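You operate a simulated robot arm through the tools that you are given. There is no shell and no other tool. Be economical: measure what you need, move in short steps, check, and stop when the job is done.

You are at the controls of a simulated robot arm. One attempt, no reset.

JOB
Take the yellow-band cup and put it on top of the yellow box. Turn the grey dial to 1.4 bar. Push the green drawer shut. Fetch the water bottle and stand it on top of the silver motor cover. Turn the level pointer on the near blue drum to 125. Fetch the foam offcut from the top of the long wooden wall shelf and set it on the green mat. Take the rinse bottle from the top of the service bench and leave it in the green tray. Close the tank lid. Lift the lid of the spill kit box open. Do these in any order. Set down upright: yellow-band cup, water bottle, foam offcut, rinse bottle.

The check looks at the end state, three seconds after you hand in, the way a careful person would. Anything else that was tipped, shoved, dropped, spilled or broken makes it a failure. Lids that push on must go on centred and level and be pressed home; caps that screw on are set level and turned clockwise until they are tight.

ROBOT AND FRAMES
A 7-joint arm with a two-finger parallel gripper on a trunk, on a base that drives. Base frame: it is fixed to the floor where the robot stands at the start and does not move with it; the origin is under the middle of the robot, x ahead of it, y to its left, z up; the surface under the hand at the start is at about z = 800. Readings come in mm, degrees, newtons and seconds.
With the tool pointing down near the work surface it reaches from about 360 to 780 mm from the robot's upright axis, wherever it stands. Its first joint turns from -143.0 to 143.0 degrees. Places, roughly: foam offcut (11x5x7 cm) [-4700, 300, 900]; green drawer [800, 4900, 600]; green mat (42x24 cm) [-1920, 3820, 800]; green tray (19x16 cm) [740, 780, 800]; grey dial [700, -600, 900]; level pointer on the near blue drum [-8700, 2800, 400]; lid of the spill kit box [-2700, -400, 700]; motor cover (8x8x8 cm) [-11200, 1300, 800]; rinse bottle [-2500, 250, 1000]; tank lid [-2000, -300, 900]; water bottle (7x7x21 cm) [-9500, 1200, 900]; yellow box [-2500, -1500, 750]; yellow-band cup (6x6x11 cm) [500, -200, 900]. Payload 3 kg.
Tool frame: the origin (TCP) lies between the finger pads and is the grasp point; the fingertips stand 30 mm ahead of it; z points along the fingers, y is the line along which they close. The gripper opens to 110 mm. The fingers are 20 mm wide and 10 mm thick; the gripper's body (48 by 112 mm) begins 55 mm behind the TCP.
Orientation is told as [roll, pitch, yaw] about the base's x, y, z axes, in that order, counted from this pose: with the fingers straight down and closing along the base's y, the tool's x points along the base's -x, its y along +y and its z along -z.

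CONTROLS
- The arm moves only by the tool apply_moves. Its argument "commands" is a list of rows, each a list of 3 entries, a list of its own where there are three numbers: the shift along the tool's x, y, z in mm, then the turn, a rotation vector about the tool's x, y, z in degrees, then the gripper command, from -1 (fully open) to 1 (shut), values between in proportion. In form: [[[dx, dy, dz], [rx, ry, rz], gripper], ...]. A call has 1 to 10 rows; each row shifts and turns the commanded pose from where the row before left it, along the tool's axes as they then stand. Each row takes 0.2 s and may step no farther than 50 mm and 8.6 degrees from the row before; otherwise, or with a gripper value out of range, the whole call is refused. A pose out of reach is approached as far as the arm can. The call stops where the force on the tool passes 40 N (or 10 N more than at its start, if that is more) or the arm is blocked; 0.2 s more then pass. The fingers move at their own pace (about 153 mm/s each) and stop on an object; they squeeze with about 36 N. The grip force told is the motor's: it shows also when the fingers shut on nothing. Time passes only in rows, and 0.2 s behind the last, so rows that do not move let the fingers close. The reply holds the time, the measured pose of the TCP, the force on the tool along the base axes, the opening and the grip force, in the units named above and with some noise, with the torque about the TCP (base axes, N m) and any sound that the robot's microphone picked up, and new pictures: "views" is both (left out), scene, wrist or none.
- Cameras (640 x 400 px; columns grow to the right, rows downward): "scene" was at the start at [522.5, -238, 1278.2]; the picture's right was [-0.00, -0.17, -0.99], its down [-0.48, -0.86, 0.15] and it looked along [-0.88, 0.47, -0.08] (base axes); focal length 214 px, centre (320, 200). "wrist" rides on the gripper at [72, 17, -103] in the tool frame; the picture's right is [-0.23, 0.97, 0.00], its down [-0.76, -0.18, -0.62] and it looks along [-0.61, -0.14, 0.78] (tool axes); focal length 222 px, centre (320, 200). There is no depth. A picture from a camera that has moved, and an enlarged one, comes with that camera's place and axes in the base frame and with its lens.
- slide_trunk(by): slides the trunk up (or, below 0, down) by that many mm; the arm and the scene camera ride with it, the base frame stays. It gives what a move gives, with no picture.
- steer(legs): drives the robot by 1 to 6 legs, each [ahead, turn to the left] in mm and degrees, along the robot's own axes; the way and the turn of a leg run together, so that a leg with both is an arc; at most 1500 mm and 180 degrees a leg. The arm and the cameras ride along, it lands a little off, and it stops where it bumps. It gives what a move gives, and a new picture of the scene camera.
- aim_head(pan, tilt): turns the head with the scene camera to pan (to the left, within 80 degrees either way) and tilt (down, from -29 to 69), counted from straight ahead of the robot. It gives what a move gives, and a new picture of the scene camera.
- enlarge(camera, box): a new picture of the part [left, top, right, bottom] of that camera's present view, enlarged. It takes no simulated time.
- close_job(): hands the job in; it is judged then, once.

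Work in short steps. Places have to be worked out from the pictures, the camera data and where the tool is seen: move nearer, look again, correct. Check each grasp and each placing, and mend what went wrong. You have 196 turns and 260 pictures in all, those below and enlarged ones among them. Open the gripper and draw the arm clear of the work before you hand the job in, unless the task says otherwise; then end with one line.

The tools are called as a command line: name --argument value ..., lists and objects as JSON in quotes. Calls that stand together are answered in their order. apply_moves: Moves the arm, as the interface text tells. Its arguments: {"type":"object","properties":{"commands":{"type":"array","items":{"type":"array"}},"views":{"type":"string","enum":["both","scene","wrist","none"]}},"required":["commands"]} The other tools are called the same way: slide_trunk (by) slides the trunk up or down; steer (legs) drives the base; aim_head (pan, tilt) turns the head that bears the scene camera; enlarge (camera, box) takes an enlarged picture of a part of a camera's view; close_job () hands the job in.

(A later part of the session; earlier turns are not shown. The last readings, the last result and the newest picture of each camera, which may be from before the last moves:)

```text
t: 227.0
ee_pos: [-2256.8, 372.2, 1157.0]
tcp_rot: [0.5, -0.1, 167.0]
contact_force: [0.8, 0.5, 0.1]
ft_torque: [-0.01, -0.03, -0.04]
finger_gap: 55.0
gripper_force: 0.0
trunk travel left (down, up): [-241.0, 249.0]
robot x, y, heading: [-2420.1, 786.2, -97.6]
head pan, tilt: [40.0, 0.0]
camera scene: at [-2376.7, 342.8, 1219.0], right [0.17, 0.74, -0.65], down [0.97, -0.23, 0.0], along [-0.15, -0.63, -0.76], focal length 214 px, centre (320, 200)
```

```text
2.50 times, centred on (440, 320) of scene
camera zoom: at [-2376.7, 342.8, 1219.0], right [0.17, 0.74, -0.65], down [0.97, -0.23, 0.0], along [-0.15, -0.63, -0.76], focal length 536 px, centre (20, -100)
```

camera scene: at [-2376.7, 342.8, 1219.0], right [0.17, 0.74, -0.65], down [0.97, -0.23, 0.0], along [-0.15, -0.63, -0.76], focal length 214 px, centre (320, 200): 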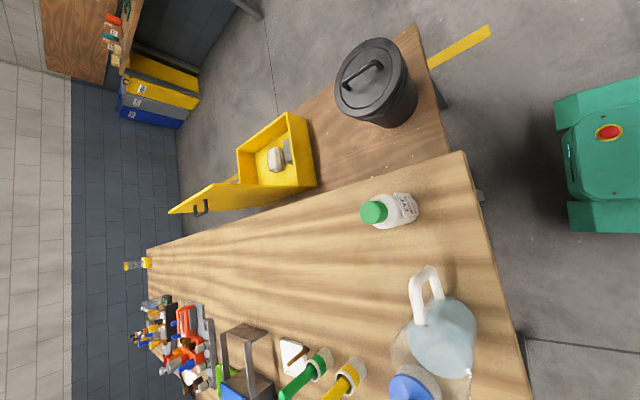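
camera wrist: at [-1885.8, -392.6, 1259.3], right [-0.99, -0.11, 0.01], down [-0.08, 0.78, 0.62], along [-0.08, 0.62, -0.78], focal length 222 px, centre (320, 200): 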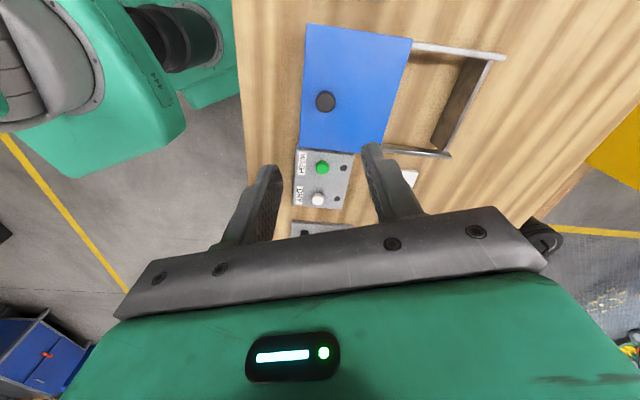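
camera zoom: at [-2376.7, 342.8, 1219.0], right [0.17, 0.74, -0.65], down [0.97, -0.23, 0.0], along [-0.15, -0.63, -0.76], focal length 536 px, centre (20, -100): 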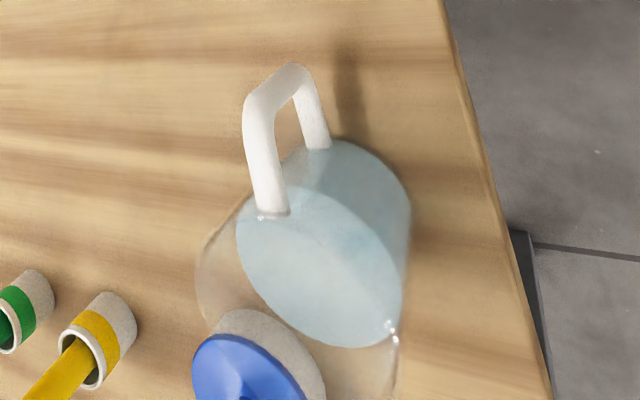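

That's a water jug; so the EYE RINSE bottle is the one, cap at (-2391,216,967). I'll turn the hand to close across x, avoiding the label, and move above it.

apply_moves --commands '[[[0, 0, 0], [0, 0, -8.6], -0.36], [[0, 0, 0], [0, 0, -8.6], -0.36], [[0, 0, 0], [0, 0, -8.6], -0.36], [[0, 0, 0], [0, 0, -8.6], -0.36], [[0, 0, 0], [0, 0, -8.6], -0.36], [[0, 0, 0], [0, 0, -8.6], -0.36], [[0, 0, 0], [0, 0, -8.6], -0.36], [[0, 0, 0], [0, 0, -8.6], -0.36], [[0, 0, 0], [0, 0, -8.6], -0.36], [[0, 0, 0], [0, 0, -8.6], -0.36]]' --views "none"

apply_moves --commands '[[[-37.7, -16.6, 0], [0, 0, 0], -0.36], [[-37.7, -16.6, 0], [0, 0, 0], -0.36], [[-37.7, -16.6, 0], [0, 0, 0], -0.36], [[-37.7, -16.6, 0], [0, 0, 0], -0.36], [[-37.7, -16.6, 0], [0, 0, 0], -0.36], [[0, 0, 40], [0, 0, 0], -0.36], [[0, 0, 0], [0, 0, 0], -0.36]]' --views "both"

```text
t: 229.2
ee_pos: [-2258.9, 370.6, 1154.6]
tcp_rot: [-0.1, -0.4, -106.8]
contact_force: [0.0, 0.3, -0.2]
ft_torque: [0.05, 0.05, 0.01]
finger_gap: 74.8
gripper_force: 0.0
trunk travel left (down, up): [-241.0, 249.0]
robot x, y, heading: [-2423.9, 785.3, -97.8]
head pan, tilt: [40.0, 0.0]
```

```text
t: 230.8
ee_pos: [-2393.2, 214.2, 1113.9]
tcp_rot: [0.0, -0.5, -107.0]
contact_force: [-0.2, 0.3, 0.6]
ft_torque: [-0.01, -0.02, -0.01]
finger_gap: 74.5
gripper_force: 0.1
trunk travel left (down, up): [-241.0, 249.0]
robot x, y, heading: [-2420.8, 787.2, -97.5]
head pan, tilt: [40.0, 0.0]
camera scene: at [-2370.2, 94.3, 1176.9], right [-0.73, 0.22, -0.64], down [0.29, 0.96, -0.01], along [0.61, -0.19, -0.77], focal length 214 px, centre (320, 200)
camera wrist: at [-2356.8, 279.3, 1218.5], right [0.86, -0.5, 0.0], down [-0.39, -0.67, 0.63], along [-0.31, -0.54, -0.78], focal length 222 px, centre (320, 200)
```

scene: 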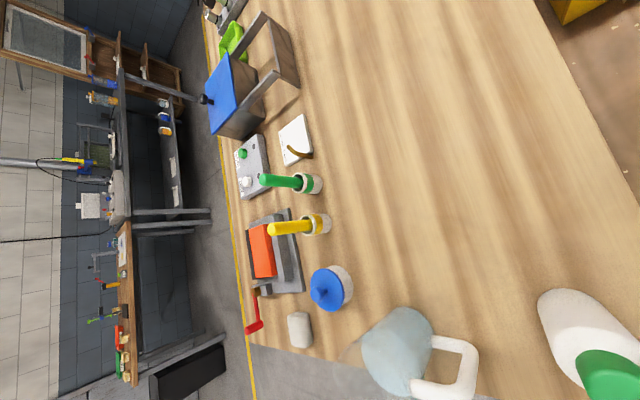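
wrist: 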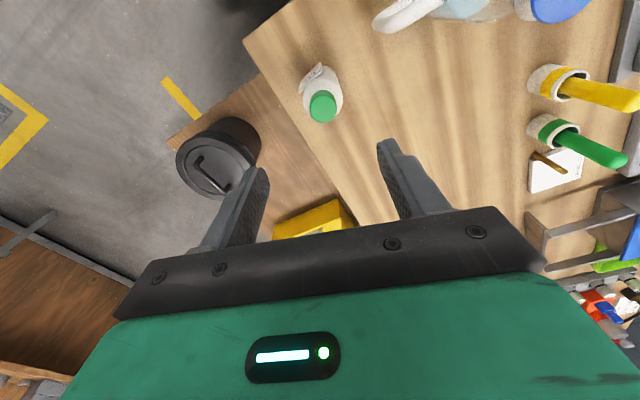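

The cap is centred under the hand. Descend to z≈922 and grip.

apply_moves --commands '[[[2, 1.5, 45], [0, 0, 0], -0.36], [[0, 0, 45], [0, 0, 0], -0.36], [[0, 0, 45], [0, 0, 0], -0.36], [[0, 0, 35], [0, 0, 0], -0.36], [[0, 0, 20], [0, 0, 0], -0.36], [[0, 0, 0], [0, 0, 0], -0.36], [[0, 0, 0], [0, 0, 0], 1], [[0, 0, 0], [0, 0, 0], 1], [[0, 0, 0], [0, 0, 0], 1]]' --views "wrist"

```text
t: 232.8
ee_pos: [-2392.4, 216.5, 923.7]
tcp_rot: [0.0, -0.6, -107.0]
contact_force: [-0.5, 0.6, 0.0]
ft_torque: [0.01, 0.0, 0.0]
finger_gap: 46.5
gripper_force: 36.2
trunk travel left (down, up): [-241.0, 249.0]
robot x, y, heading: [-2421.2, 785.3, -98.0]
head pan, tilt: [40.0, 0.0]
camera wrist: at [-2355.6, 281.3, 1027.9], right [0.86, -0.5, 0.0], down [-0.39, -0.67, 0.63], along [-0.32, -0.54, -0.78], focal length 222 px, centre (320, 200)
```

wrist: 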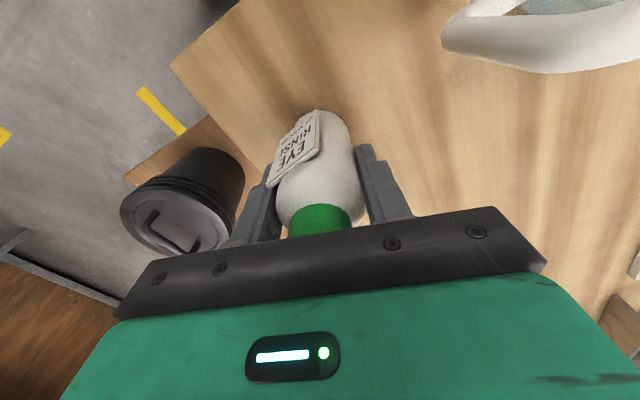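

Gripped (46.5 mm). Lift, back off and drive toward the green tray.

apply_moves --commands '[[[0, 0, -30], [0, 0, 0], 1], [[0, 0, -45], [0, 0, 0], 1], [[0, 0, -45], [0, 0, 0], 1], [[0, 0, -45], [0, 0, 0], 1], [[0, 0, -45], [0, 0, 0], 1]]' --views "wrist"

steer --legs '[[-300, 0], [0, 90], [1050, 0], [1050, 0], [0, 8]]'

```text
t: 234.0
ee_pos: [-2393.7, 215.3, 1134.3]
tcp_rot: [0.0, -0.4, -107.1]
contact_force: [-0.4, 0.5, -1.5]
ft_torque: [0.0, 0.03, 0.0]
finger_gap: 46.5
gripper_force: 35.6
trunk travel left (down, up): [-241.0, 249.0]
robot x, y, heading: [-2420.6, 788.4, -97.8]
head pan, tilt: [40.0, 0.0]
camera wrist: at [-2357.5, 281.5, 1238.8], right [0.86, -0.5, 0.0], down [-0.39, -0.67, 0.63], along [-0.32, -0.54, -0.78], focal length 222 px, centre (320, 200)
```

wrist: 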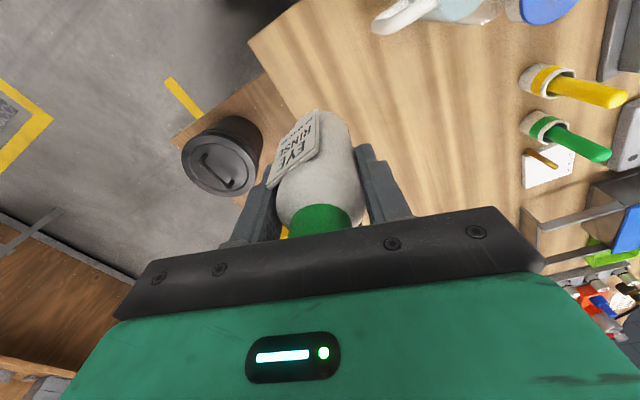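

```text
t: 250.8
ee_pos: [296.9, 870.8, 1135.1]
tcp_rot: [0.1, -0.5, -9.5]
contact_force: [0.7, -0.7, -1.2]
ft_torque: [-0.01, 0.02, 0.0]
finger_gap: 46.6
gripper_force: 35.8
trunk travel left (down, up): [-241.0, 249.0]
robot x, y, heading: [-263.8, 760.4, -0.6]
head pan, tilt: [40.0, 0.0]
camera scene: at [414.3, 911.1, 1197.2], right [-0.12, -0.76, -0.64], down [-0.99, 0.17, -0.01], along [0.11, 0.63, -0.77], focal length 214 px, centre (320, 200)
```

scene: 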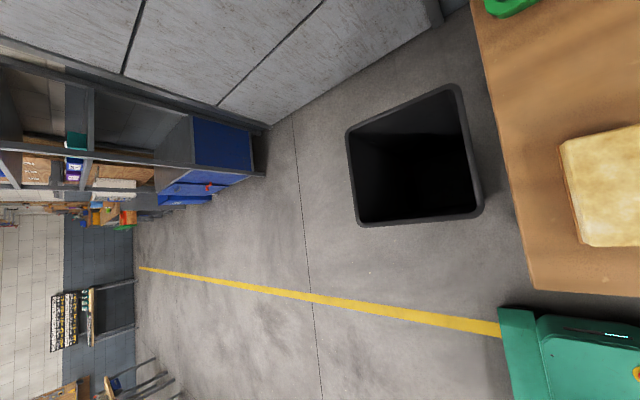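

Good, I'm at (-264,760). Look at the tray on the table ahead.

aim_head --pan -15 --tilt -25

```text
t: 252.1
ee_pos: [297.1, 870.5, 1134.7]
tcp_rot: [0.0, -0.4, -9.5]
contact_force: [-0.1, 0.3, -2.7]
ft_torque: [0.0, 0.0, 0.0]
finger_gap: 46.5
gripper_force: 35.5
trunk travel left (down, up): [-241.0, 249.0]
robot x, y, heading: [-263.6, 761.1, -0.6]
head pan, tilt: [-15.0, -25.0]
camera scene: at [436.7, 830.0, 1198.2], right [-0.16, -0.95, 0.26], down [-0.91, 0.04, -0.41], along [0.38, -0.3, -0.87], focal length 214 px, centre (320, 200)
```

scene: 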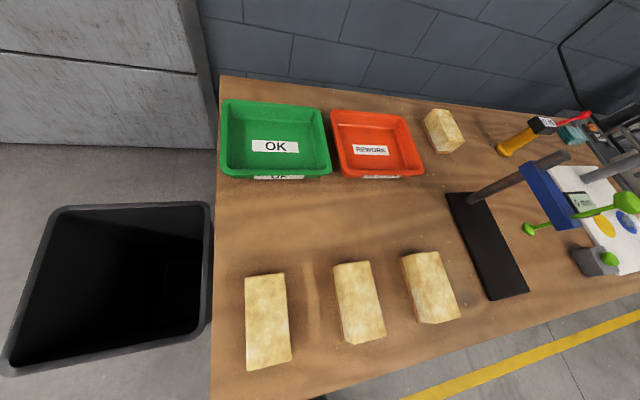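

The green "OK" tray centre is at about (748,777). Drive 268 mm ahead, then move over it.

steer --legs '[[268, 0]]'

apply_moves --commands '[[[-30, -23, 10], [0, 0, 0], 1], [[-30, -23, 10], [0, 0, 0], 1], [[-30, -23, 10], [0, 0, 0], 1], [[-30, -23, 10], [0, 0, 0], 1], [[0, 0, 20], [0, 0, 0], 1], [[0, 0, 20], [0, 0, 0], 1], [[0, 0, 0], [0, 0, 0], 1]]' --views "wrist"

aim_head --pan 0 --tilt 20

```text
t: 254.0
ee_pos: [567.1, 867.8, 1135.1]
tcp_rot: [0.1, -0.6, -9.7]
contact_force: [-0.6, 0.3, -0.6]
ft_torque: [0.01, -0.03, 0.0]
finger_gap: 46.2
gripper_force: 36.0
trunk travel left (down, up): [-241.0, 249.0]
robot x, y, heading: [4.5, 758.3, -0.4]
head pan, tilt: [-15.0, -25.0]
camera scene: at [707.1, 827.7, 1198.5], right [-0.16, -0.95, 0.26], down [-0.91, 0.04, -0.42], along [0.38, -0.3, -0.87], focal length 214 px, centre (320, 200)
```

scene: 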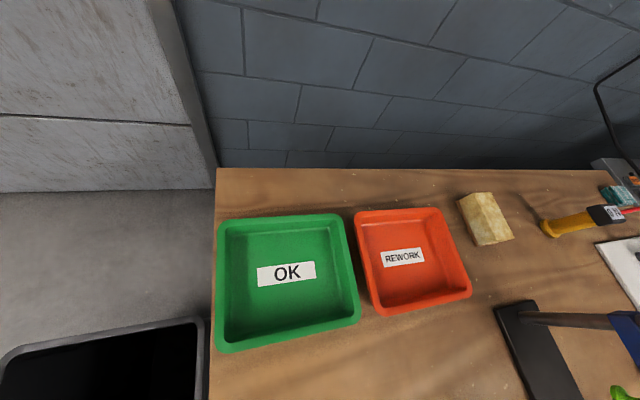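

```text
t: 255.6
ee_pos: [670.4, 758.1, 1056.8]
tcp_rot: [0.0, -0.5, -9.7]
contact_force: [-0.1, -0.1, -1.8]
ft_torque: [0.0, 0.01, -0.02]
finger_gap: 46.5
gripper_force: 36.1
trunk travel left (down, up): [-241.0, 249.0]
robot x, y, heading: [6.6, 759.0, -0.3]
head pan, tilt: [-15.0, -25.0]
camera wrist: at [599.9, 786.9, 1161.2], right [0.39, 0.92, 0.0], down [0.72, -0.3, 0.63], along [0.58, -0.24, -0.78], focal length 222 px, centre (320, 200)
```

wrist: 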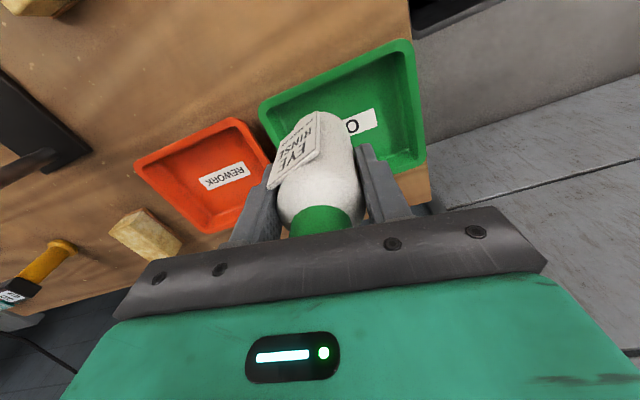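

```text
t: 256.7
ee_pos: [670.8, 758.0, 1056.9]
tcp_rot: [-0.1, -0.3, -9.7]
contact_force: [0.3, 0.9, -1.3]
ft_torque: [0.0, 0.01, -0.01]
finger_gap: 46.7
gripper_force: 36.1
trunk travel left (down, up): [-241.0, 249.0]
robot x, y, heading: [5.5, 757.8, -0.2]
head pan, tilt: [0.0, 20.0]
camera scene: at [746.5, 746.6, 1095.4], right [-0.17, -0.99, 0.0], down [-0.93, 0.16, 0.33], along [-0.33, 0.06, -0.94], focal length 214 px, centre (320, 200)
```

scene: 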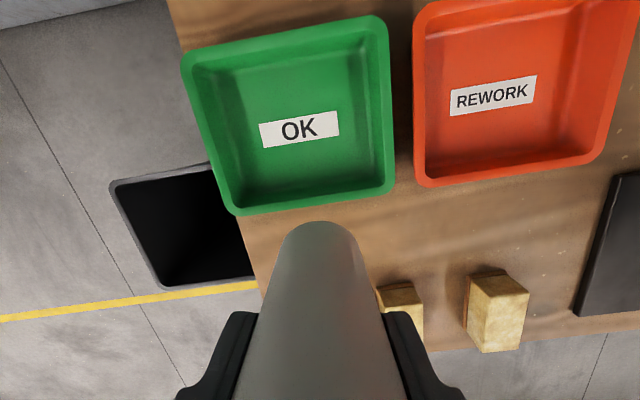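

Tray centre (745,776). Move over it and lower partway.

apply_moves --commands '[[[-23.3, 10, 20], [0, 0, 0], 1], [[-23.3, 10, 20], [0, 0, 0], 1], [[-23.3, 10, 20], [0, 0, 0], 1], [[0, 0, 30], [0, 0, 0], 1], [[0, 0, 0], [0, 0, 0], 1]]' --views "both"

```text
t: 257.9
ee_pos: [746.8, 776.2, 967.6]
tcp_rot: [0.1, -0.5, -9.7]
contact_force: [0.1, -0.2, -1.3]
ft_torque: [0.01, 0.02, 0.01]
finger_gap: 46.5
gripper_force: 36.3
trunk travel left (down, up): [-241.0, 249.0]
robot x, y, heading: [10.4, 758.0, -0.5]
head pan, tilt: [0.0, 20.0]
camera scene: at [822.5, 765.2, 1005.2], right [-0.17, -0.99, 0.0], down [-0.93, 0.16, 0.34], along [-0.33, 0.06, -0.94], focal length 214 px, centre (320, 200)
camera wrist: at [675.8, 805.5, 1071.3], right [0.39, 0.92, 0.0], down [0.72, -0.3, 0.63], along [0.58, -0.24, -0.78], focal length 222 px, centre (320, 200)
```

scene: 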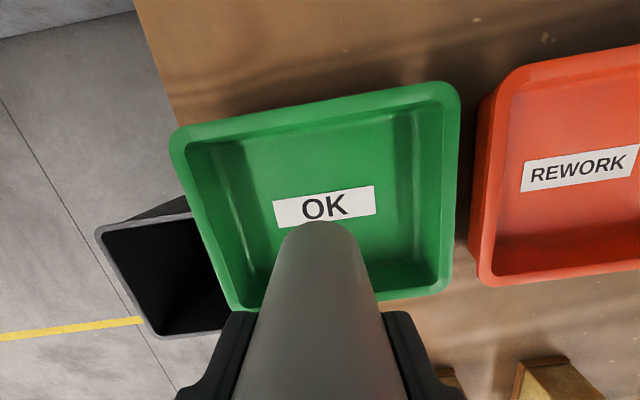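
wrist: 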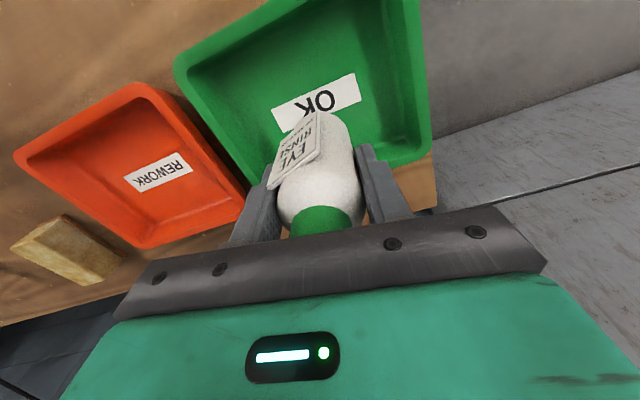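

Aligned with the tray. Lower 74 mm, then gently to contact.

apply_moves --commands '[[[0, 0, 25], [0, 0, 0], 1], [[0, 0, 25], [0, 0, 0], 1], [[0, 0, 20], [0, 0, 0], 1], [[0, 0, 4], [0, 0, 0], 1], [[0, 0, 0], [0, 0, 0], 1]]' --views "none"

apply_moves --commands '[[[0, 0, 3], [0, 0, 0], 1], [[0, 0, 3], [0, 0, 0], 1], [[0, 0, 0], [0, 0, 0], 1]]' --views "none"

apply_moves --commands '[[[0, 0, 3], [0, 0, 0], 1], [[0, 0, 3], [0, 0, 0], 1], [[0, 0, 0], [0, 0, 0], 1]]' --views "both"

```text
t: 259.1
ee_pos: [745.1, 775.9, 892.2]
tcp_rot: [0.0, -0.3, -9.8]
contact_force: [-0.4, 0.2, -2.4]
ft_torque: [-0.04, 0.01, 0.02]
finger_gap: 46.6
gripper_force: 36.0
trunk travel left (down, up): [-241.0, 249.0]
robot x, y, heading: [7.5, 759.2, -0.5]
head pan, tilt: [0.0, 20.0]
```

```text
t: 259.9
ee_pos: [746.1, 774.4, 888.3]
tcp_rot: [0.0, -0.4, -9.7]
contact_force: [0.2, -0.1, -1.7]
ft_torque: [-0.01, 0.01, 0.02]
finger_gap: 46.5
gripper_force: 35.5
trunk travel left (down, up): [-241.0, 249.0]
robot x, y, heading: [4.3, 759.7, -0.5]
head pan, tilt: [0.0, 20.0]
```

```text
t: 260.7
ee_pos: [746.5, 775.4, 880.9]
tcp_rot: [-0.1, -0.5, -9.6]
contact_force: [0.5, 0.0, -2.0]
ft_torque: [-0.01, -0.01, -0.01]
finger_gap: 46.6
gripper_force: 36.5
trunk travel left (down, up): [-241.0, 249.0]
robot x, y, heading: [2.6, 757.8, -0.3]
head pan, tilt: [0.0, 20.0]
camera scene: at [822.3, 764.3, 918.9], right [-0.17, -0.99, 0.0], down [-0.93, 0.16, 0.34], along [-0.33, 0.06, -0.94], focal length 214 px, centre (320, 200)
camera wrist: at [675.6, 804.6, 985.0], right [0.39, 0.92, 0.0], down [0.72, -0.3, 0.63], along [0.58, -0.24, -0.78], focal length 222 px, centre (320, 200)
```

scene: 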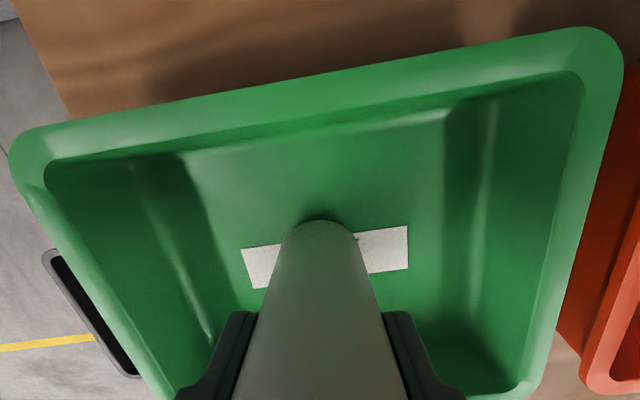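
wrist: 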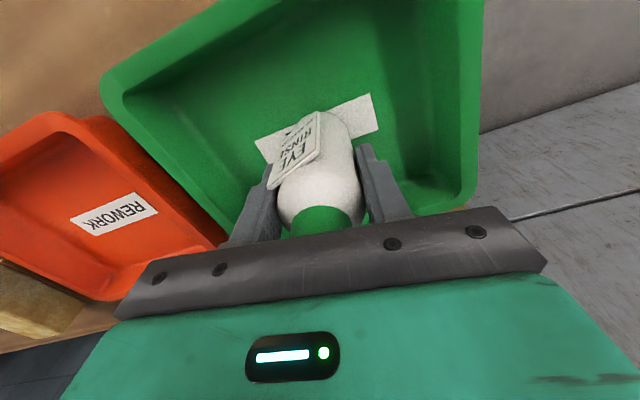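

Nearly down. Continue in small steps to contact.

apply_moves --commands '[[[0, 0, 2], [0, 0, 0], 1], [[0, 0, 2], [0, 0, 0], 1], [[0, 0, 0], [0, 0, 0], 1]]' --views "none"

apply_moves --commands '[[[0, 0, 2], [0, 0, 0], 1], [[0, 0, 2], [0, 0, 0], 1], [[0, 0, 0], [0, 0, 0], 1]]' --views "none"

apply_moves --commands '[[[0, 0, 2], [0, 0, 0], 1], [[0, 0, 2], [0, 0, 0], 1], [[0, 0, 0], [0, 0, 0], 1]]' --views "none"

```text
t: 261.5
ee_pos: [745.6, 776.0, 880.3]
tcp_rot: [0.0, -0.7, -9.6]
contact_force: [2.2, 1.7, 17.4]
ft_torque: [-0.04, -0.06, 0.02]
finger_gap: 46.4
gripper_force: 35.8
trunk travel left (down, up): [-241.0, 249.0]
robot x, y, heading: [6.3, 759.3, -0.6]
head pan, tilt: [0.0, 20.0]
```

```text
t: 262.3
ee_pos: [745.3, 775.8, 875.4]
tcp_rot: [0.0, -0.6, -9.8]
contact_force: [4.9, 5.4, 27.7]
ft_torque: [0.12, -0.32, 0.03]
finger_gap: 46.4
gripper_force: 36.5
trunk travel left (down, up): [-241.0, 249.0]
robot x, y, heading: [5.3, 757.0, -0.6]
head pan, tilt: [0.0, 20.0]
```

```text
t: 262.8
ee_pos: [745.4, 775.7, 875.6]
tcp_rot: [0.1, -0.8, -9.8]
contact_force: [-2.1, 1.3, 17.4]
ft_torque: [-0.15, 0.36, -0.04]
finger_gap: 46.6
gripper_force: 35.8
trunk travel left (down, up): [-241.0, 249.0]
robot x, y, heading: [5.0, 756.5, -0.3]
head pan, tilt: [0.0, 20.0]
stopped in row 2: the force on the tool passed its limit at 42 N (the readings are from after the stop); the commanded pose is now the measured one
```

It's standing on the tray floor. Release and rise.

apply_moves --commands '[[[0, 0, -1], [0, 0, 0], 0.5], [[0, 0, 0], [0, 0, 0], -0.1], [[0, 0, 0], [0, 0, 0], -0.3], [[0, 0, 0], [0, 0, 0], -0.3], [[0, 0, -30], [0, 0, 0], -0.3], [[0, 0, -45], [0, 0, 0], -0.3], [[0, 0, -45], [0, 0, 0], -0.3], [[0, 0, -40], [0, 0, 0], -0.3]]' --views "both"

```text
t: 264.6
ee_pos: [744.0, 776.9, 1033.6]
tcp_rot: [0.0, -0.7, -9.7]
contact_force: [-0.2, -0.3, -0.9]
ft_torque: [0.01, -0.01, -0.01]
finger_gap: 71.3
gripper_force: 0.1
trunk travel left (down, up): [-241.0, 249.0]
robot x, y, heading: [2.1, 758.3, -0.3]
head pan, tilt: [0.0, 20.0]
camera scene: at [820.5, 765.6, 1071.6], right [-0.17, -0.99, 0.0], down [-0.93, 0.16, 0.33], along [-0.33, 0.06, -0.94], focal length 214 px, centre (320, 200)
camera wrist: at [673.6, 805.8, 1137.2], right [0.39, 0.92, 0.0], down [0.71, -0.3, 0.63], along [0.58, -0.24, -0.78], focal length 222 px, centre (320, 200)
```

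scene: 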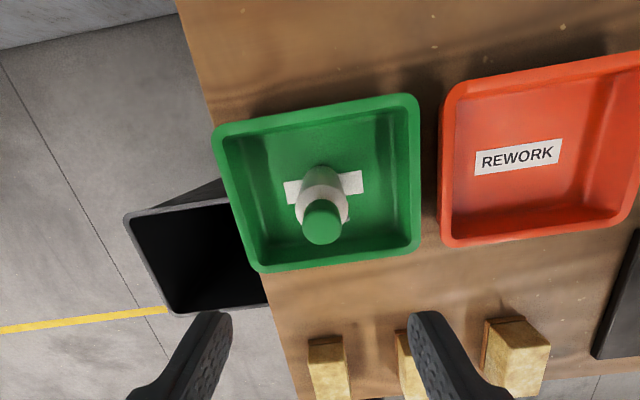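
wrist: 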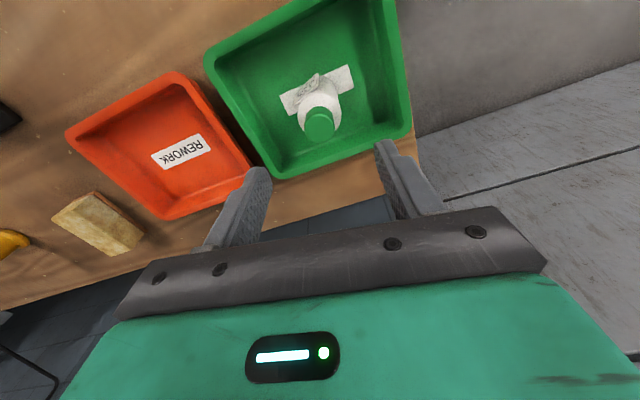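

Rinse bottle stands in the tray. Next the green drawer. I'll back off and set the hand to look ahead.

steer --legs '[[-450, 0]]'

apply_moves --commands '[[[45, 0, -15], [0, 0, 0], 0], [[45, 0, -15], [0, 0, 8.1], 0], [[45, 0, -15], [0, 0, 8.1], 0], [[45, 0, 0], [0, 0, 8.1], 0], [[30, 0, 0], [0, 0, 8.1], 0], [[0, 0, 0], [0, 0, 8.1], 0], [[0, 0, 0], [0, 0, 8.1], 0], [[0, 0, 0], [0, 0, 8.1], 0], [[0, 0, 0], [0, 0, 8.1], 0], [[0, 0, 0], [0, 0, 8.1], 0]]' --views "none"

aim_head --pan 70 --tilt 0

steer --legs '[[0, 85], [1400, 0], [1400, 0]]'

```text
t: 267.3
ee_pos: [286.5, 784.0, 1034.5]
tcp_rot: [0.1, -0.6, -9.0]
contact_force: [0.3, 1.1, -0.5]
ft_torque: [-0.01, 0.04, 0.02]
finger_gap: 71.6
gripper_force: 0.1
trunk travel left (down, up): [-241.0, 249.0]
robot x, y, heading: [-453.1, 761.1, 0.1]
head pan, tilt: [0.0, 20.0]
camera scene: at [363.0, 774.0, 1071.6], right [-0.16, -0.99, 0.0], down [-0.93, 0.15, 0.33], along [-0.33, 0.05, -0.94], focal length 214 px, centre (320, 200)
```

scene: 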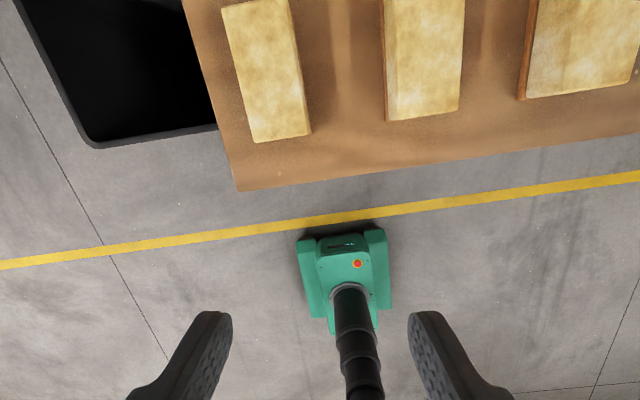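

```text
t: 269.5
ee_pos: [88.9, 847.8, 1077.4]
tcp_rot: [0.7, -0.1, -82.2]
contact_force: [-0.1, 0.1, 0.5]
ft_torque: [0.01, 0.0, -0.01]
finger_gap: 55.0
gripper_force: 0.1
trunk travel left (down, up): [-241.0, 249.0]
robot x, y, heading: [-452.9, 758.3, 0.4]
head pan, tilt: [0.0, 20.0]
```

```text
t: 270.9
ee_pos: [89.1, 846.8, 1076.6]
tcp_rot: [0.6, -0.1, -82.0]
contact_force: [-0.4, -0.1, -0.7]
ft_torque: [0.02, -0.02, 0.04]
finger_gap: 54.9
gripper_force: 0.1
trunk travel left (down, up): [-241.0, 249.0]
robot x, y, heading: [-453.2, 761.3, 0.1]
head pan, tilt: [70.0, 0.0]
camera scene: at [186.4, 752.4, 1177.3], right [-0.33, -0.05, -0.94], down [-0.14, 0.99, 0.0], along [0.93, 0.13, -0.33], focal length 214 px, centre (320, 200)
```

scene: 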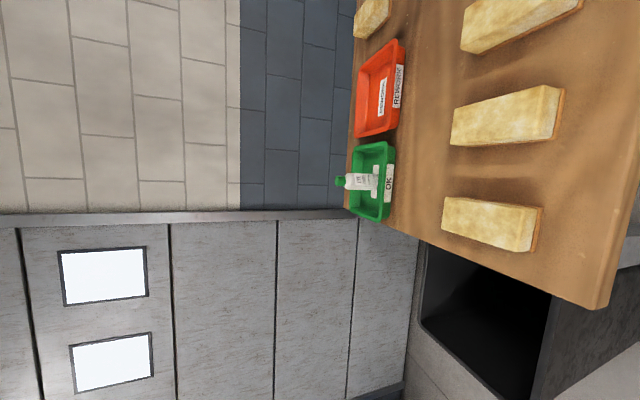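

```text
t: 288.2
ee_pos: [-325.6, 4097.0, 1077.2]
tcp_rot: [0.8, -0.1, 3.9]
contact_force: [0.1, -0.4, -0.1]
ft_torque: [0.01, 0.0, -0.02]
finger_gap: 54.9
gripper_force: 0.0
trunk travel left (down, up): [-241.0, 249.0]
robot x, y, heading: [-280.6, 3549.8, 85.8]
head pan, tilt: [70.0, 0.0]
camera scene: at [-221.5, 4189.6, 1177.3], right [0.02, -0.33, -0.94], down [-1.0, -0.07, 0.0], along [-0.06, 0.94, -0.33], focal length 214 px, centre (320, 200)
```

scene: 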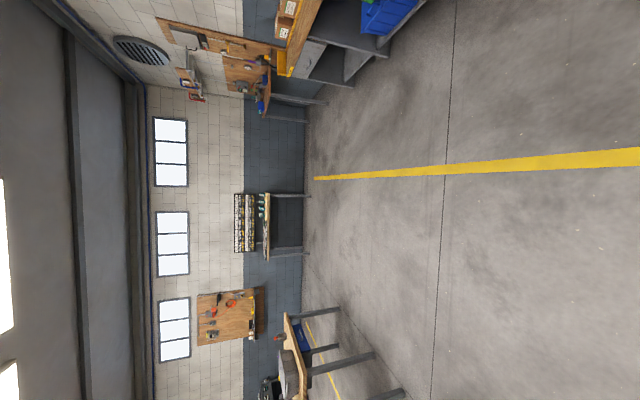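

Turn right to look toward the drawer.

steer --legs '[[0, -40]]'

```text
t: 290.5
ee_pos: [31.6, 4002.6, 1077.2]
tcp_rot: [0.8, -0.1, -35.6]
contact_force: [0.5, 0.1, -0.5]
ft_torque: [0.01, 0.01, -0.01]
finger_gap: 55.1
gripper_force: 0.2
trunk travel left (down, up): [-241.0, 249.0]
robot x, y, heading: [-301.1, 3571.5, 46.6]
head pan, tilt: [70.0, 0.0]
camera scene: at [169.5, 4008.2, 1177.8], right [-0.19, -0.27, -0.94], down [-0.81, 0.58, 0.0], along [0.55, 0.77, -0.33], focal length 214 px, centre (320, 200)
```

scene: 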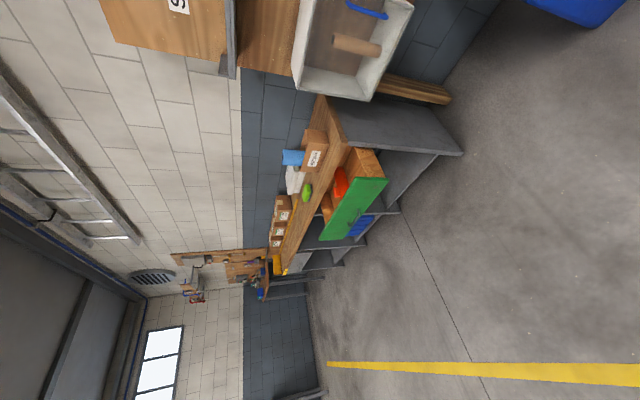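

The open green drawer faces -x with its front near (765,4940). I'll drive to stand in front of it.

steer --legs '[[0, 32], [1350, 0], [0, -78]]'

aim_head --pan 50 --tilt 0

```text
t: 302.3
ee_pos: [498.3, 4979.1, 1076.1]
tcp_rot: [0.6, -0.2, -80.1]
contact_force: [0.4, -0.7, 0.1]
ft_torque: [0.01, 0.07, -0.01]
finger_gap: 55.1
gripper_force: 0.1
trunk travel left (down, up): [-241.0, 249.0]
robot x, y, heading: [-43.5, 4955.2, 2.4]
head pan, tilt: [70.0, 0.0]
camera scene: at [599.3, 4886.9, 1177.6], right [-0.33, -0.06, -0.94], down [-0.17, 0.99, 0.0], along [0.93, 0.16, -0.33], focal length 214 px, centre (320, 200)
```

scene: 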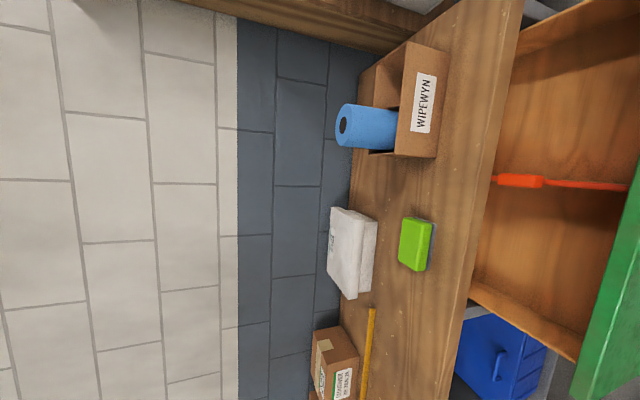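

```text
t: 303.1
ee_pos: [496.7, 4978.7, 1078.1]
tcp_rot: [0.6, -0.1, -80.1]
contact_force: [0.5, 0.0, 0.0]
ft_torque: [0.02, 0.0, 0.0]
finger_gap: 55.2
gripper_force: 0.1
trunk travel left (down, up): [-241.0, 249.0]
robot x, y, heading: [-46.4, 4955.7, 2.8]
head pan, tilt: [50.0, 0.0]
camera scene: at [583.1, 4884.7, 1151.5], right [-0.62, -0.11, -0.77], down [-0.17, 0.99, 0.0], along [0.76, 0.13, -0.63], focal length 214 px, centre (320, 200)
```

scene: 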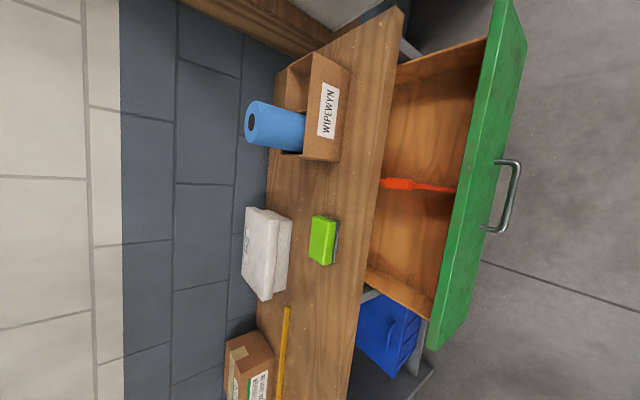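

I need a forward-tilted closed fist to push the drawer front. I'll lower the trunk, then tilt the tool 49° forward with fingers shut.

slide_trunk --by -200

apply_moves --commands '[[[0, 0, 0], [0, 0, 6], 1], [[0, 20, 0], [0, 0, 6], 1], [[0, 20, 0], [-7, 0, 0], 1], [[0, 10, 0], [-7, 0, 0], 1], [[0, 0, 0], [-7, 0, 0], 1], [[0, 0, 0], [-7, 0, 0], 1], [[0, 0, 0], [-7, 0, 0], 1], [[0, 0, 0], [-7, 0, 0], 1], [[0, 0, 0], [-7, 0, 0], 1]]' --views "both"

```text
t: 305.3
ee_pos: [496.3, 4979.9, 878.1]
tcp_rot: [0.6, -0.1, -80.2]
contact_force: [-0.3, 0.3, 0.7]
ft_torque: [0.0, -0.01, -0.02]
finger_gap: 54.8
gripper_force: 0.2
trunk travel left (down, up): [-41.0, 449.0]
robot x, y, heading: [-41.9, 4956.9, 2.6]
head pan, tilt: [50.0, 0.0]
```

```text
t: 307.3
ee_pos: [547.1, 4980.4, 879.2]
tcp_rot: [49.7, -0.1, -92.1]
contact_force: [0.2, 0.1, 0.1]
ft_torque: [0.0, -0.02, -0.01]
finger_gap: 0.0
gripper_force: 36.1
trunk travel left (down, up): [-41.0, 449.0]
robot x, y, heading: [-46.5, 4957.0, 2.4]
head pan, tilt: [50.0, 0.0]
camera scene: at [532.3, 4871.3, 978.9], right [0.17, -0.01, -0.99], down [0.04, 1.0, 0.0], along [0.98, -0.04, 0.17], focal length 214 px, centre (320, 200)
camera wrist: at [480.6, 5054.1, 960.2], right [0.62, -0.25, 0.74], down [-0.62, -0.74, 0.27], along [0.48, -0.62, -0.61], focal length 222 px, centre (320, 200)
```

scene: 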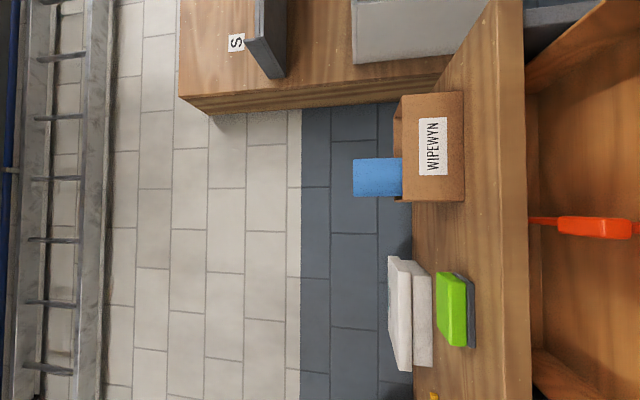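
wrist: 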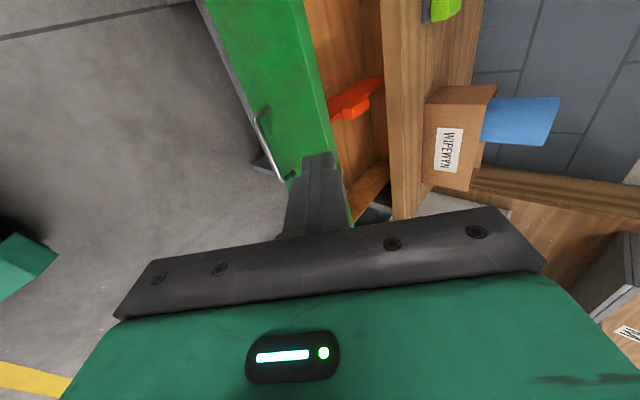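

Handle at about (675,4890,611), so the panel's outer face is x≈708. I'll lower the fist to z≈634 beside the handle.

slide_trunk --by -40

apply_moves --commands '[[[-2, -31.4, 26.4], [0, 0, 0], 1], [[-2, -31.4, 26.4], [0, 0, 0], 1], [[-2, -31.4, 26.4], [0, 0, 0], 1], [[-2, -31.4, 26.4], [0, 0, 0], 1], [[-2, -31.4, 26.4], [0, 0, 0], 1], [[0, 0, 0], [0, 0, 0], 1]]' --views "wrist"

```text
t: 308.1
ee_pos: [546.8, 4979.2, 839.9]
tcp_rot: [49.7, -0.1, -92.1]
contact_force: [0.2, 0.0, 0.5]
ft_torque: [-0.02, 0.0, -0.01]
finger_gap: 0.0
gripper_force: 36.1
trunk travel left (down, up): [-1.0, 489.0]
robot x, y, heading: [-43.0, 4956.0, 2.5]
head pan, tilt: [50.0, 0.0]
```

```text
t: 309.5
ee_pos: [547.4, 4967.0, 634.8]
tcp_rot: [49.8, 0.0, -92.2]
contact_force: [0.2, 0.9, -0.1]
ft_torque: [-0.01, 0.03, -0.02]
finger_gap: 0.2
gripper_force: 36.0
trunk travel left (down, up): [-1.0, 489.0]
robot x, y, heading: [-45.7, 4957.9, 2.6]
head pan, tilt: [50.0, 0.0]
camera wrist: at [481.4, 5041.6, 714.9], right [0.62, -0.25, 0.74], down [-0.62, -0.74, 0.27], along [0.48, -0.63, -0.61], focal length 222 px, centre (320, 200)
```

wrist: 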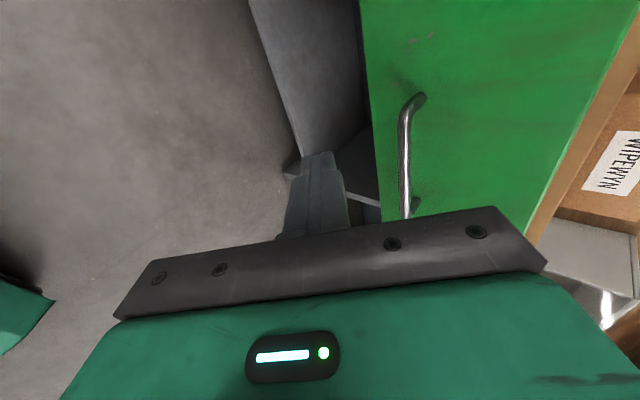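

The fist is level with the panel, beside the handle. Drive ahead 115 mm to just short of contact.

steer --legs '[[115, 0]]'

apply_moves --commands '[[[0, 6.4, 7.7], [0, 0, 0], 1], [[0, 6.4, 7.7], [0, 0, 0], 1], [[0, 6.4, 7.7], [0, 0, 0], 1], [[0, 6.4, 7.7], [0, 0, 0], 1], [[0, 6.4, 7.7], [0, 0, 0], 1], [[0, 6.4, 7.7], [0, 0, 0], 1]]' --views "wrist"

```text
t: 310.7
ee_pos: [666.4, 4970.7, 633.5]
tcp_rot: [49.7, 0.0, -92.2]
contact_force: [-1.4, 2.3, -5.5]
ft_torque: [0.06, 0.13, 0.0]
finger_gap: 0.2
gripper_force: 36.0
trunk travel left (down, up): [-1.0, 489.0]
robot x, y, heading: [73.2, 4959.7, 2.4]
head pan, tilt: [50.0, 0.0]
camera scene: at [650.7, 4863.9, 733.3], right [0.17, -0.01, -0.99], down [0.04, 1.0, 0.0], along [0.99, -0.04, 0.17], focal length 214 px, centre (320, 200)
```

scene: 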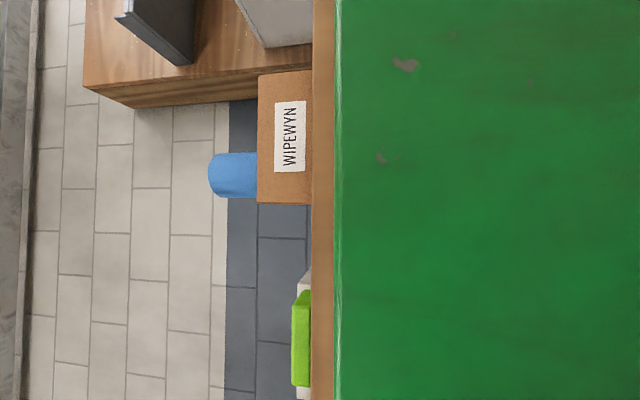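

```text
t: 312.1
ee_pos: [724.3, 4971.8, 633.2]
tcp_rot: [49.5, 0.0, -92.0]
contact_force: [-1.0, 33.1, 5.4]
ft_torque: [0.17, -0.09, 0.7]
finger_gap: 0.3
gripper_force: 36.1
trunk travel left (down, up): [-1.0, 489.0]
robot x, y, heading: [77.2, 4958.8, 2.5]
head pan, tilt: [50.0, 0.0]
camera wrist: at [659.1, 5046.9, 714.7], right [0.62, -0.25, 0.74], down [-0.62, -0.74, 0.27], along [0.48, -0.62, -0.61], focal length 222 px, centre (320, 200)
```

wrist: 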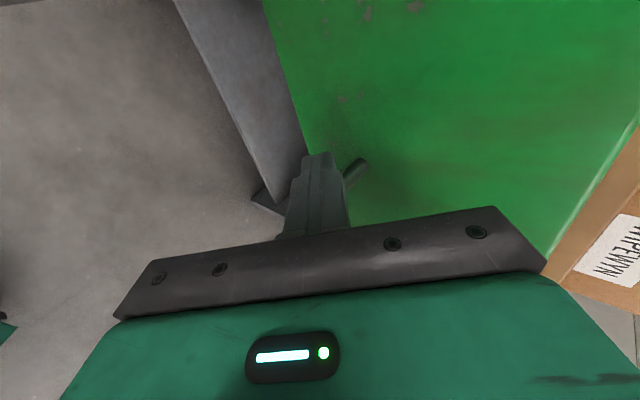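

Drawer is moving; a side force shows contact with the handle's end. Shift 8 mm in +y and push on.

apply_moves --commands '[[[5, -3, -3.5], [0, 0, 0], 1], [[6, 3, 3.5], [0, 0, 0], 1], [[0, 6.4, 7.7], [0, 0, 0], 1], [[0, 6.4, 7.7], [0, 0, 0], 1], [[0, 6.4, 7.7], [0, 0, 0], 1], [[0, 6.4, 7.7], [0, 0, 0], 1]]' --views "wrist"

```text
t: 313.5
ee_pos: [764.8, 4977.2, 633.4]
tcp_rot: [49.7, 0.0, -92.3]
contact_force: [-0.3, 0.3, 0.3]
ft_torque: [0.04, 0.01, 0.0]
finger_gap: 0.0
gripper_force: 36.2
trunk travel left (down, up): [-1.0, 489.0]
robot x, y, heading: [75.4, 4961.5, 2.7]
head pan, tilt: [50.0, 0.0]
camera wrist: at [699.4, 5053.0, 715.2], right [0.62, -0.25, 0.74], down [-0.62, -0.74, 0.27], along [0.48, -0.63, -0.61], focal length 222 px, centre (320, 200)
```

wrist: 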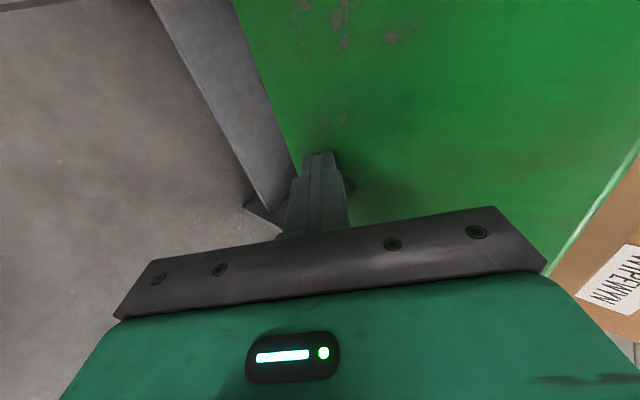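

Still moving easily. Push on another 50 mm.

apply_moves --commands '[[[0, 6.4, 7.7], [0, 0, 0], 1], [[0, 6.4, 7.7], [0, 0, 0], 1], [[0, 6.4, 7.7], [0, 0, 0], 1], [[0, 6.4, 7.7], [0, 0, 0], 1], [[0, 6.4, 7.7], [0, 0, 0], 1]]' --views "wrist"

```text
t: 314.7
ee_pos: [816.0, 4975.5, 632.5]
tcp_rot: [49.7, 0.0, -92.3]
contact_force: [-0.6, 0.0, -0.8]
ft_torque: [0.03, 0.03, 0.0]
finger_gap: 0.1
gripper_force: 36.5
trunk travel left (down, up): [-1.0, 489.0]
robot x, y, heading: [70.3, 4962.4, 2.7]
head pan, tilt: [50.0, 0.0]
camera wrist: at [749.5, 5051.0, 713.4], right [0.62, -0.25, 0.74], down [-0.62, -0.74, 0.27], along [0.48, -0.63, -0.61], focal length 222 px, centre (320, 200)
```

wrist: 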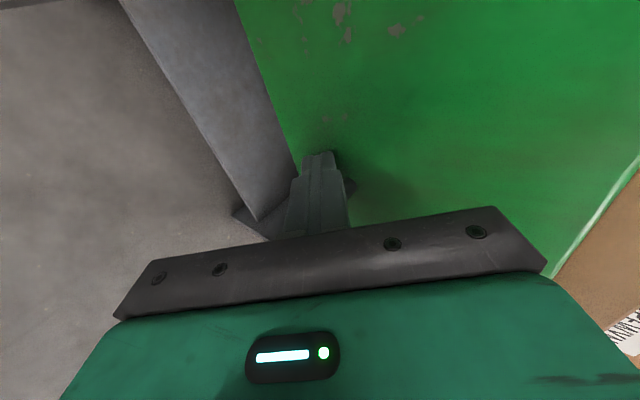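

Continue pushing.

steer --legs '[[30, 0]]'

apply_moves --commands '[[[0, 4, 4.6], [0, 0, 0], 1], [[0, 4, 4.6], [0, 0, 0], 1], [[0, 4, 4.6], [0, 0, 0], 1], [[0, 4, 4.6], [0, 0, 0], 1], [[0, 4, 4.6], [0, 0, 0], 1], [[0, 4, 4.6], [0, 0, 0], 1]]' --views "wrist"

```text
t: 315.6
ee_pos: [845.5, 4977.1, 631.5]
tcp_rot: [49.6, -0.1, -92.2]
contact_force: [0.0, 0.3, 0.3]
ft_torque: [-0.02, 0.0, -0.02]
finger_gap: 0.0
gripper_force: 35.9
trunk travel left (down, up): [-1.0, 489.0]
robot x, y, heading: [105.7, 4965.4, 2.8]
head pan, tilt: [50.0, 0.0]
camera scene: at [831.1, 4870.0, 731.5], right [0.17, -0.01, -0.99], down [0.04, 1.0, 0.0], along [0.99, -0.04, 0.17], focal length 214 px, centre (320, 200)
```

scene: 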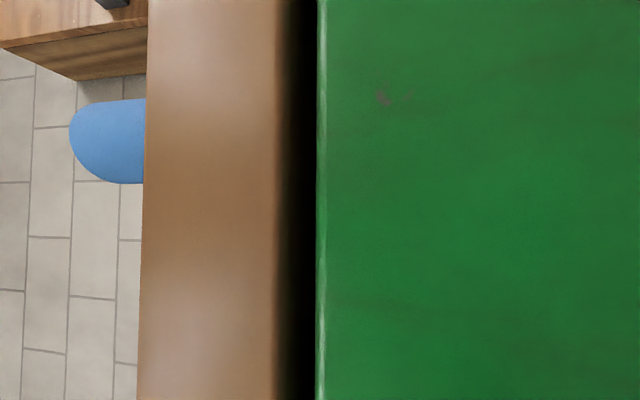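

```text
t: 316.2
ee_pos: [854.3, 4977.8, 633.8]
tcp_rot: [49.5, 0.3, -92.2]
contact_force: [-31.8, -5.1, 14.7]
ft_torque: [0.05, -0.02, 0.13]
finger_gap: 0.0
gripper_force: 36.2
trunk travel left (down, up): [-1.0, 489.0]
robot x, y, heading: [103.9, 4963.7, 2.7]
head pan, tilt: [50.0, 0.0]
stopped in row 3: the force on the tool passed its limit at 54 N (the readings are from after the stop); the commanded pose is now the measured one
camera wrist: at [788.0, 5052.1, 714.5], right [0.62, -0.26, 0.74], down [-0.62, -0.74, 0.27], along [0.48, -0.62, -0.62], focal length 222 px, centre (320, 200)
```

wrist: 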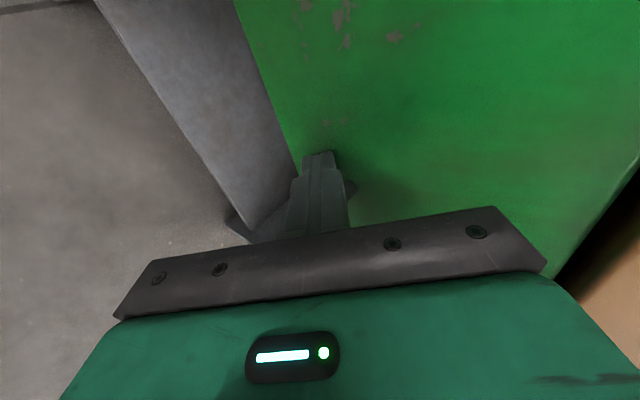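

A firm stop: the drawer is home. Back off and check.

steer --legs '[[-450, 0]]'

enlarge --camera "wrist" --box '[160, 0, 640, 240]'

```text
t: 318.9
ee_pos: [408.5, 4954.3, 631.4]
tcp_rot: [49.3, 0.2, -92.4]
contact_force: [0.3, -0.9, 0.3]
ft_torque: [0.02, 0.0, -0.02]
finger_gap: 0.0
gripper_force: 36.8
trunk travel left (down, up): [-1.0, 489.0]
robot x, y, heading: [-342.0, 4941.3, 2.5]
head pan, tilt: [50.0, 0.0]
camera scene: at [393.1, 4846.6, 730.3], right [0.16, 0.0, -0.99], down [0.04, 1.0, 0.0], along [0.99, -0.04, 0.16], focal length 214 px, centre (320, 200)
```

scene: 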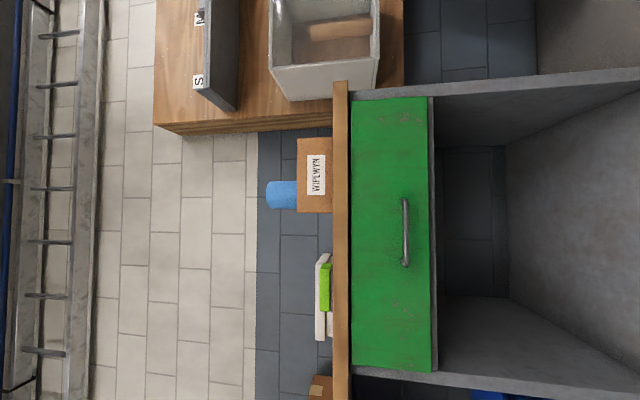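

```text
1.33 times, centred on (400, 120) of wrist
camera zoom: at [342.3, 5029.7, 712.6], right [0.62, -0.26, 0.74], down [-0.62, -0.74, 0.27], along [0.47, -0.63, -0.62], focal length 296 px, centre (213, 307)
```

zoom: 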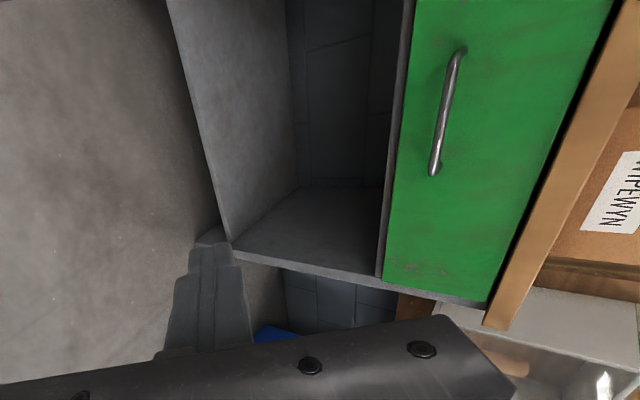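

Drawer is shut. Now for the foam offcut: raise the trunk, level the tool, draw in, and drive back down the known clear aisle and west.

slide_trunk --by 240

apply_moves --commands '[[[0, -20, -20], [7, 0, 0], 0], [[0, -20, -20], [7, 0, 0], 0], [[0, -20, -20], [7, 0, 0], 0], [[0, -20, -20], [7, 0, 0], 0], [[0, -25, -20], [7, 0, 0], 0], [[0, -30, -20], [7, 0, 0], 0], [[0, -40, -20], [7, 0, 0], 0], [[0, -40, -20], [0, 0, 0], 0]]' --views "none"

steer --legs '[[0, -92], [1340, 0], [1340, 0], [1340, 0], [0, -90], [1400, 0]]'

```text
t: 321.4
ee_pos: [408.8, 4954.1, 871.1]
tcp_rot: [49.3, 0.2, -92.5]
contact_force: [-0.1, -0.9, 0.6]
ft_torque: [-0.02, 0.01, 0.01]
finger_gap: 0.1
gripper_force: 35.0
trunk travel left (down, up): [-241.0, 249.0]
robot x, y, heading: [-344.5, 4941.6, 2.5]
head pan, tilt: [50.0, 0.0]
```

```text
t: 323.2
ee_pos: [149.4, 4965.0, 941.1]
tcp_rot: [0.3, 0.2, -92.5]
contact_force: [0.2, 0.0, -0.1]
ft_torque: [0.03, 0.05, 0.01]
finger_gap: 55.2
gripper_force: 0.0
trunk travel left (down, up): [-241.0, 249.0]
robot x, y, heading: [-346.9, 4943.0, 2.3]
head pan, tilt: [50.0, 0.0]
```

```text
t: 357.1
ee_pos: [-2166.4, 798.7, 941.1]
tcp_rot: [0.2, 0.1, 88.2]
contact_force: [-0.2, 0.4, 0.2]
ft_torque: [0.0, -0.01, -0.01]
finger_gap: 55.0
gripper_force: 0.1
trunk travel left (down, up): [-241.0, 249.0]
robot x, y, heading: [-1677.2, 826.6, -176.8]
head pan, tilt: [50.0, 0.0]
camera scene: at [-2231.4, 913.9, 1013.8], right [0.64, -0.02, -0.77], down [-0.03, -1.0, 0.0], along [-0.77, 0.02, -0.64], focal length 214 px, centre (320, 200)
```

scene: 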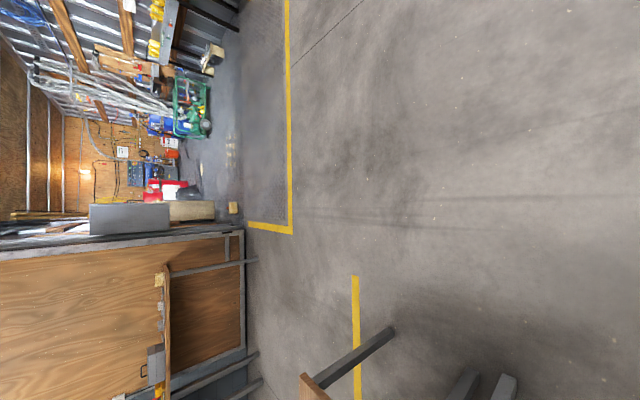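

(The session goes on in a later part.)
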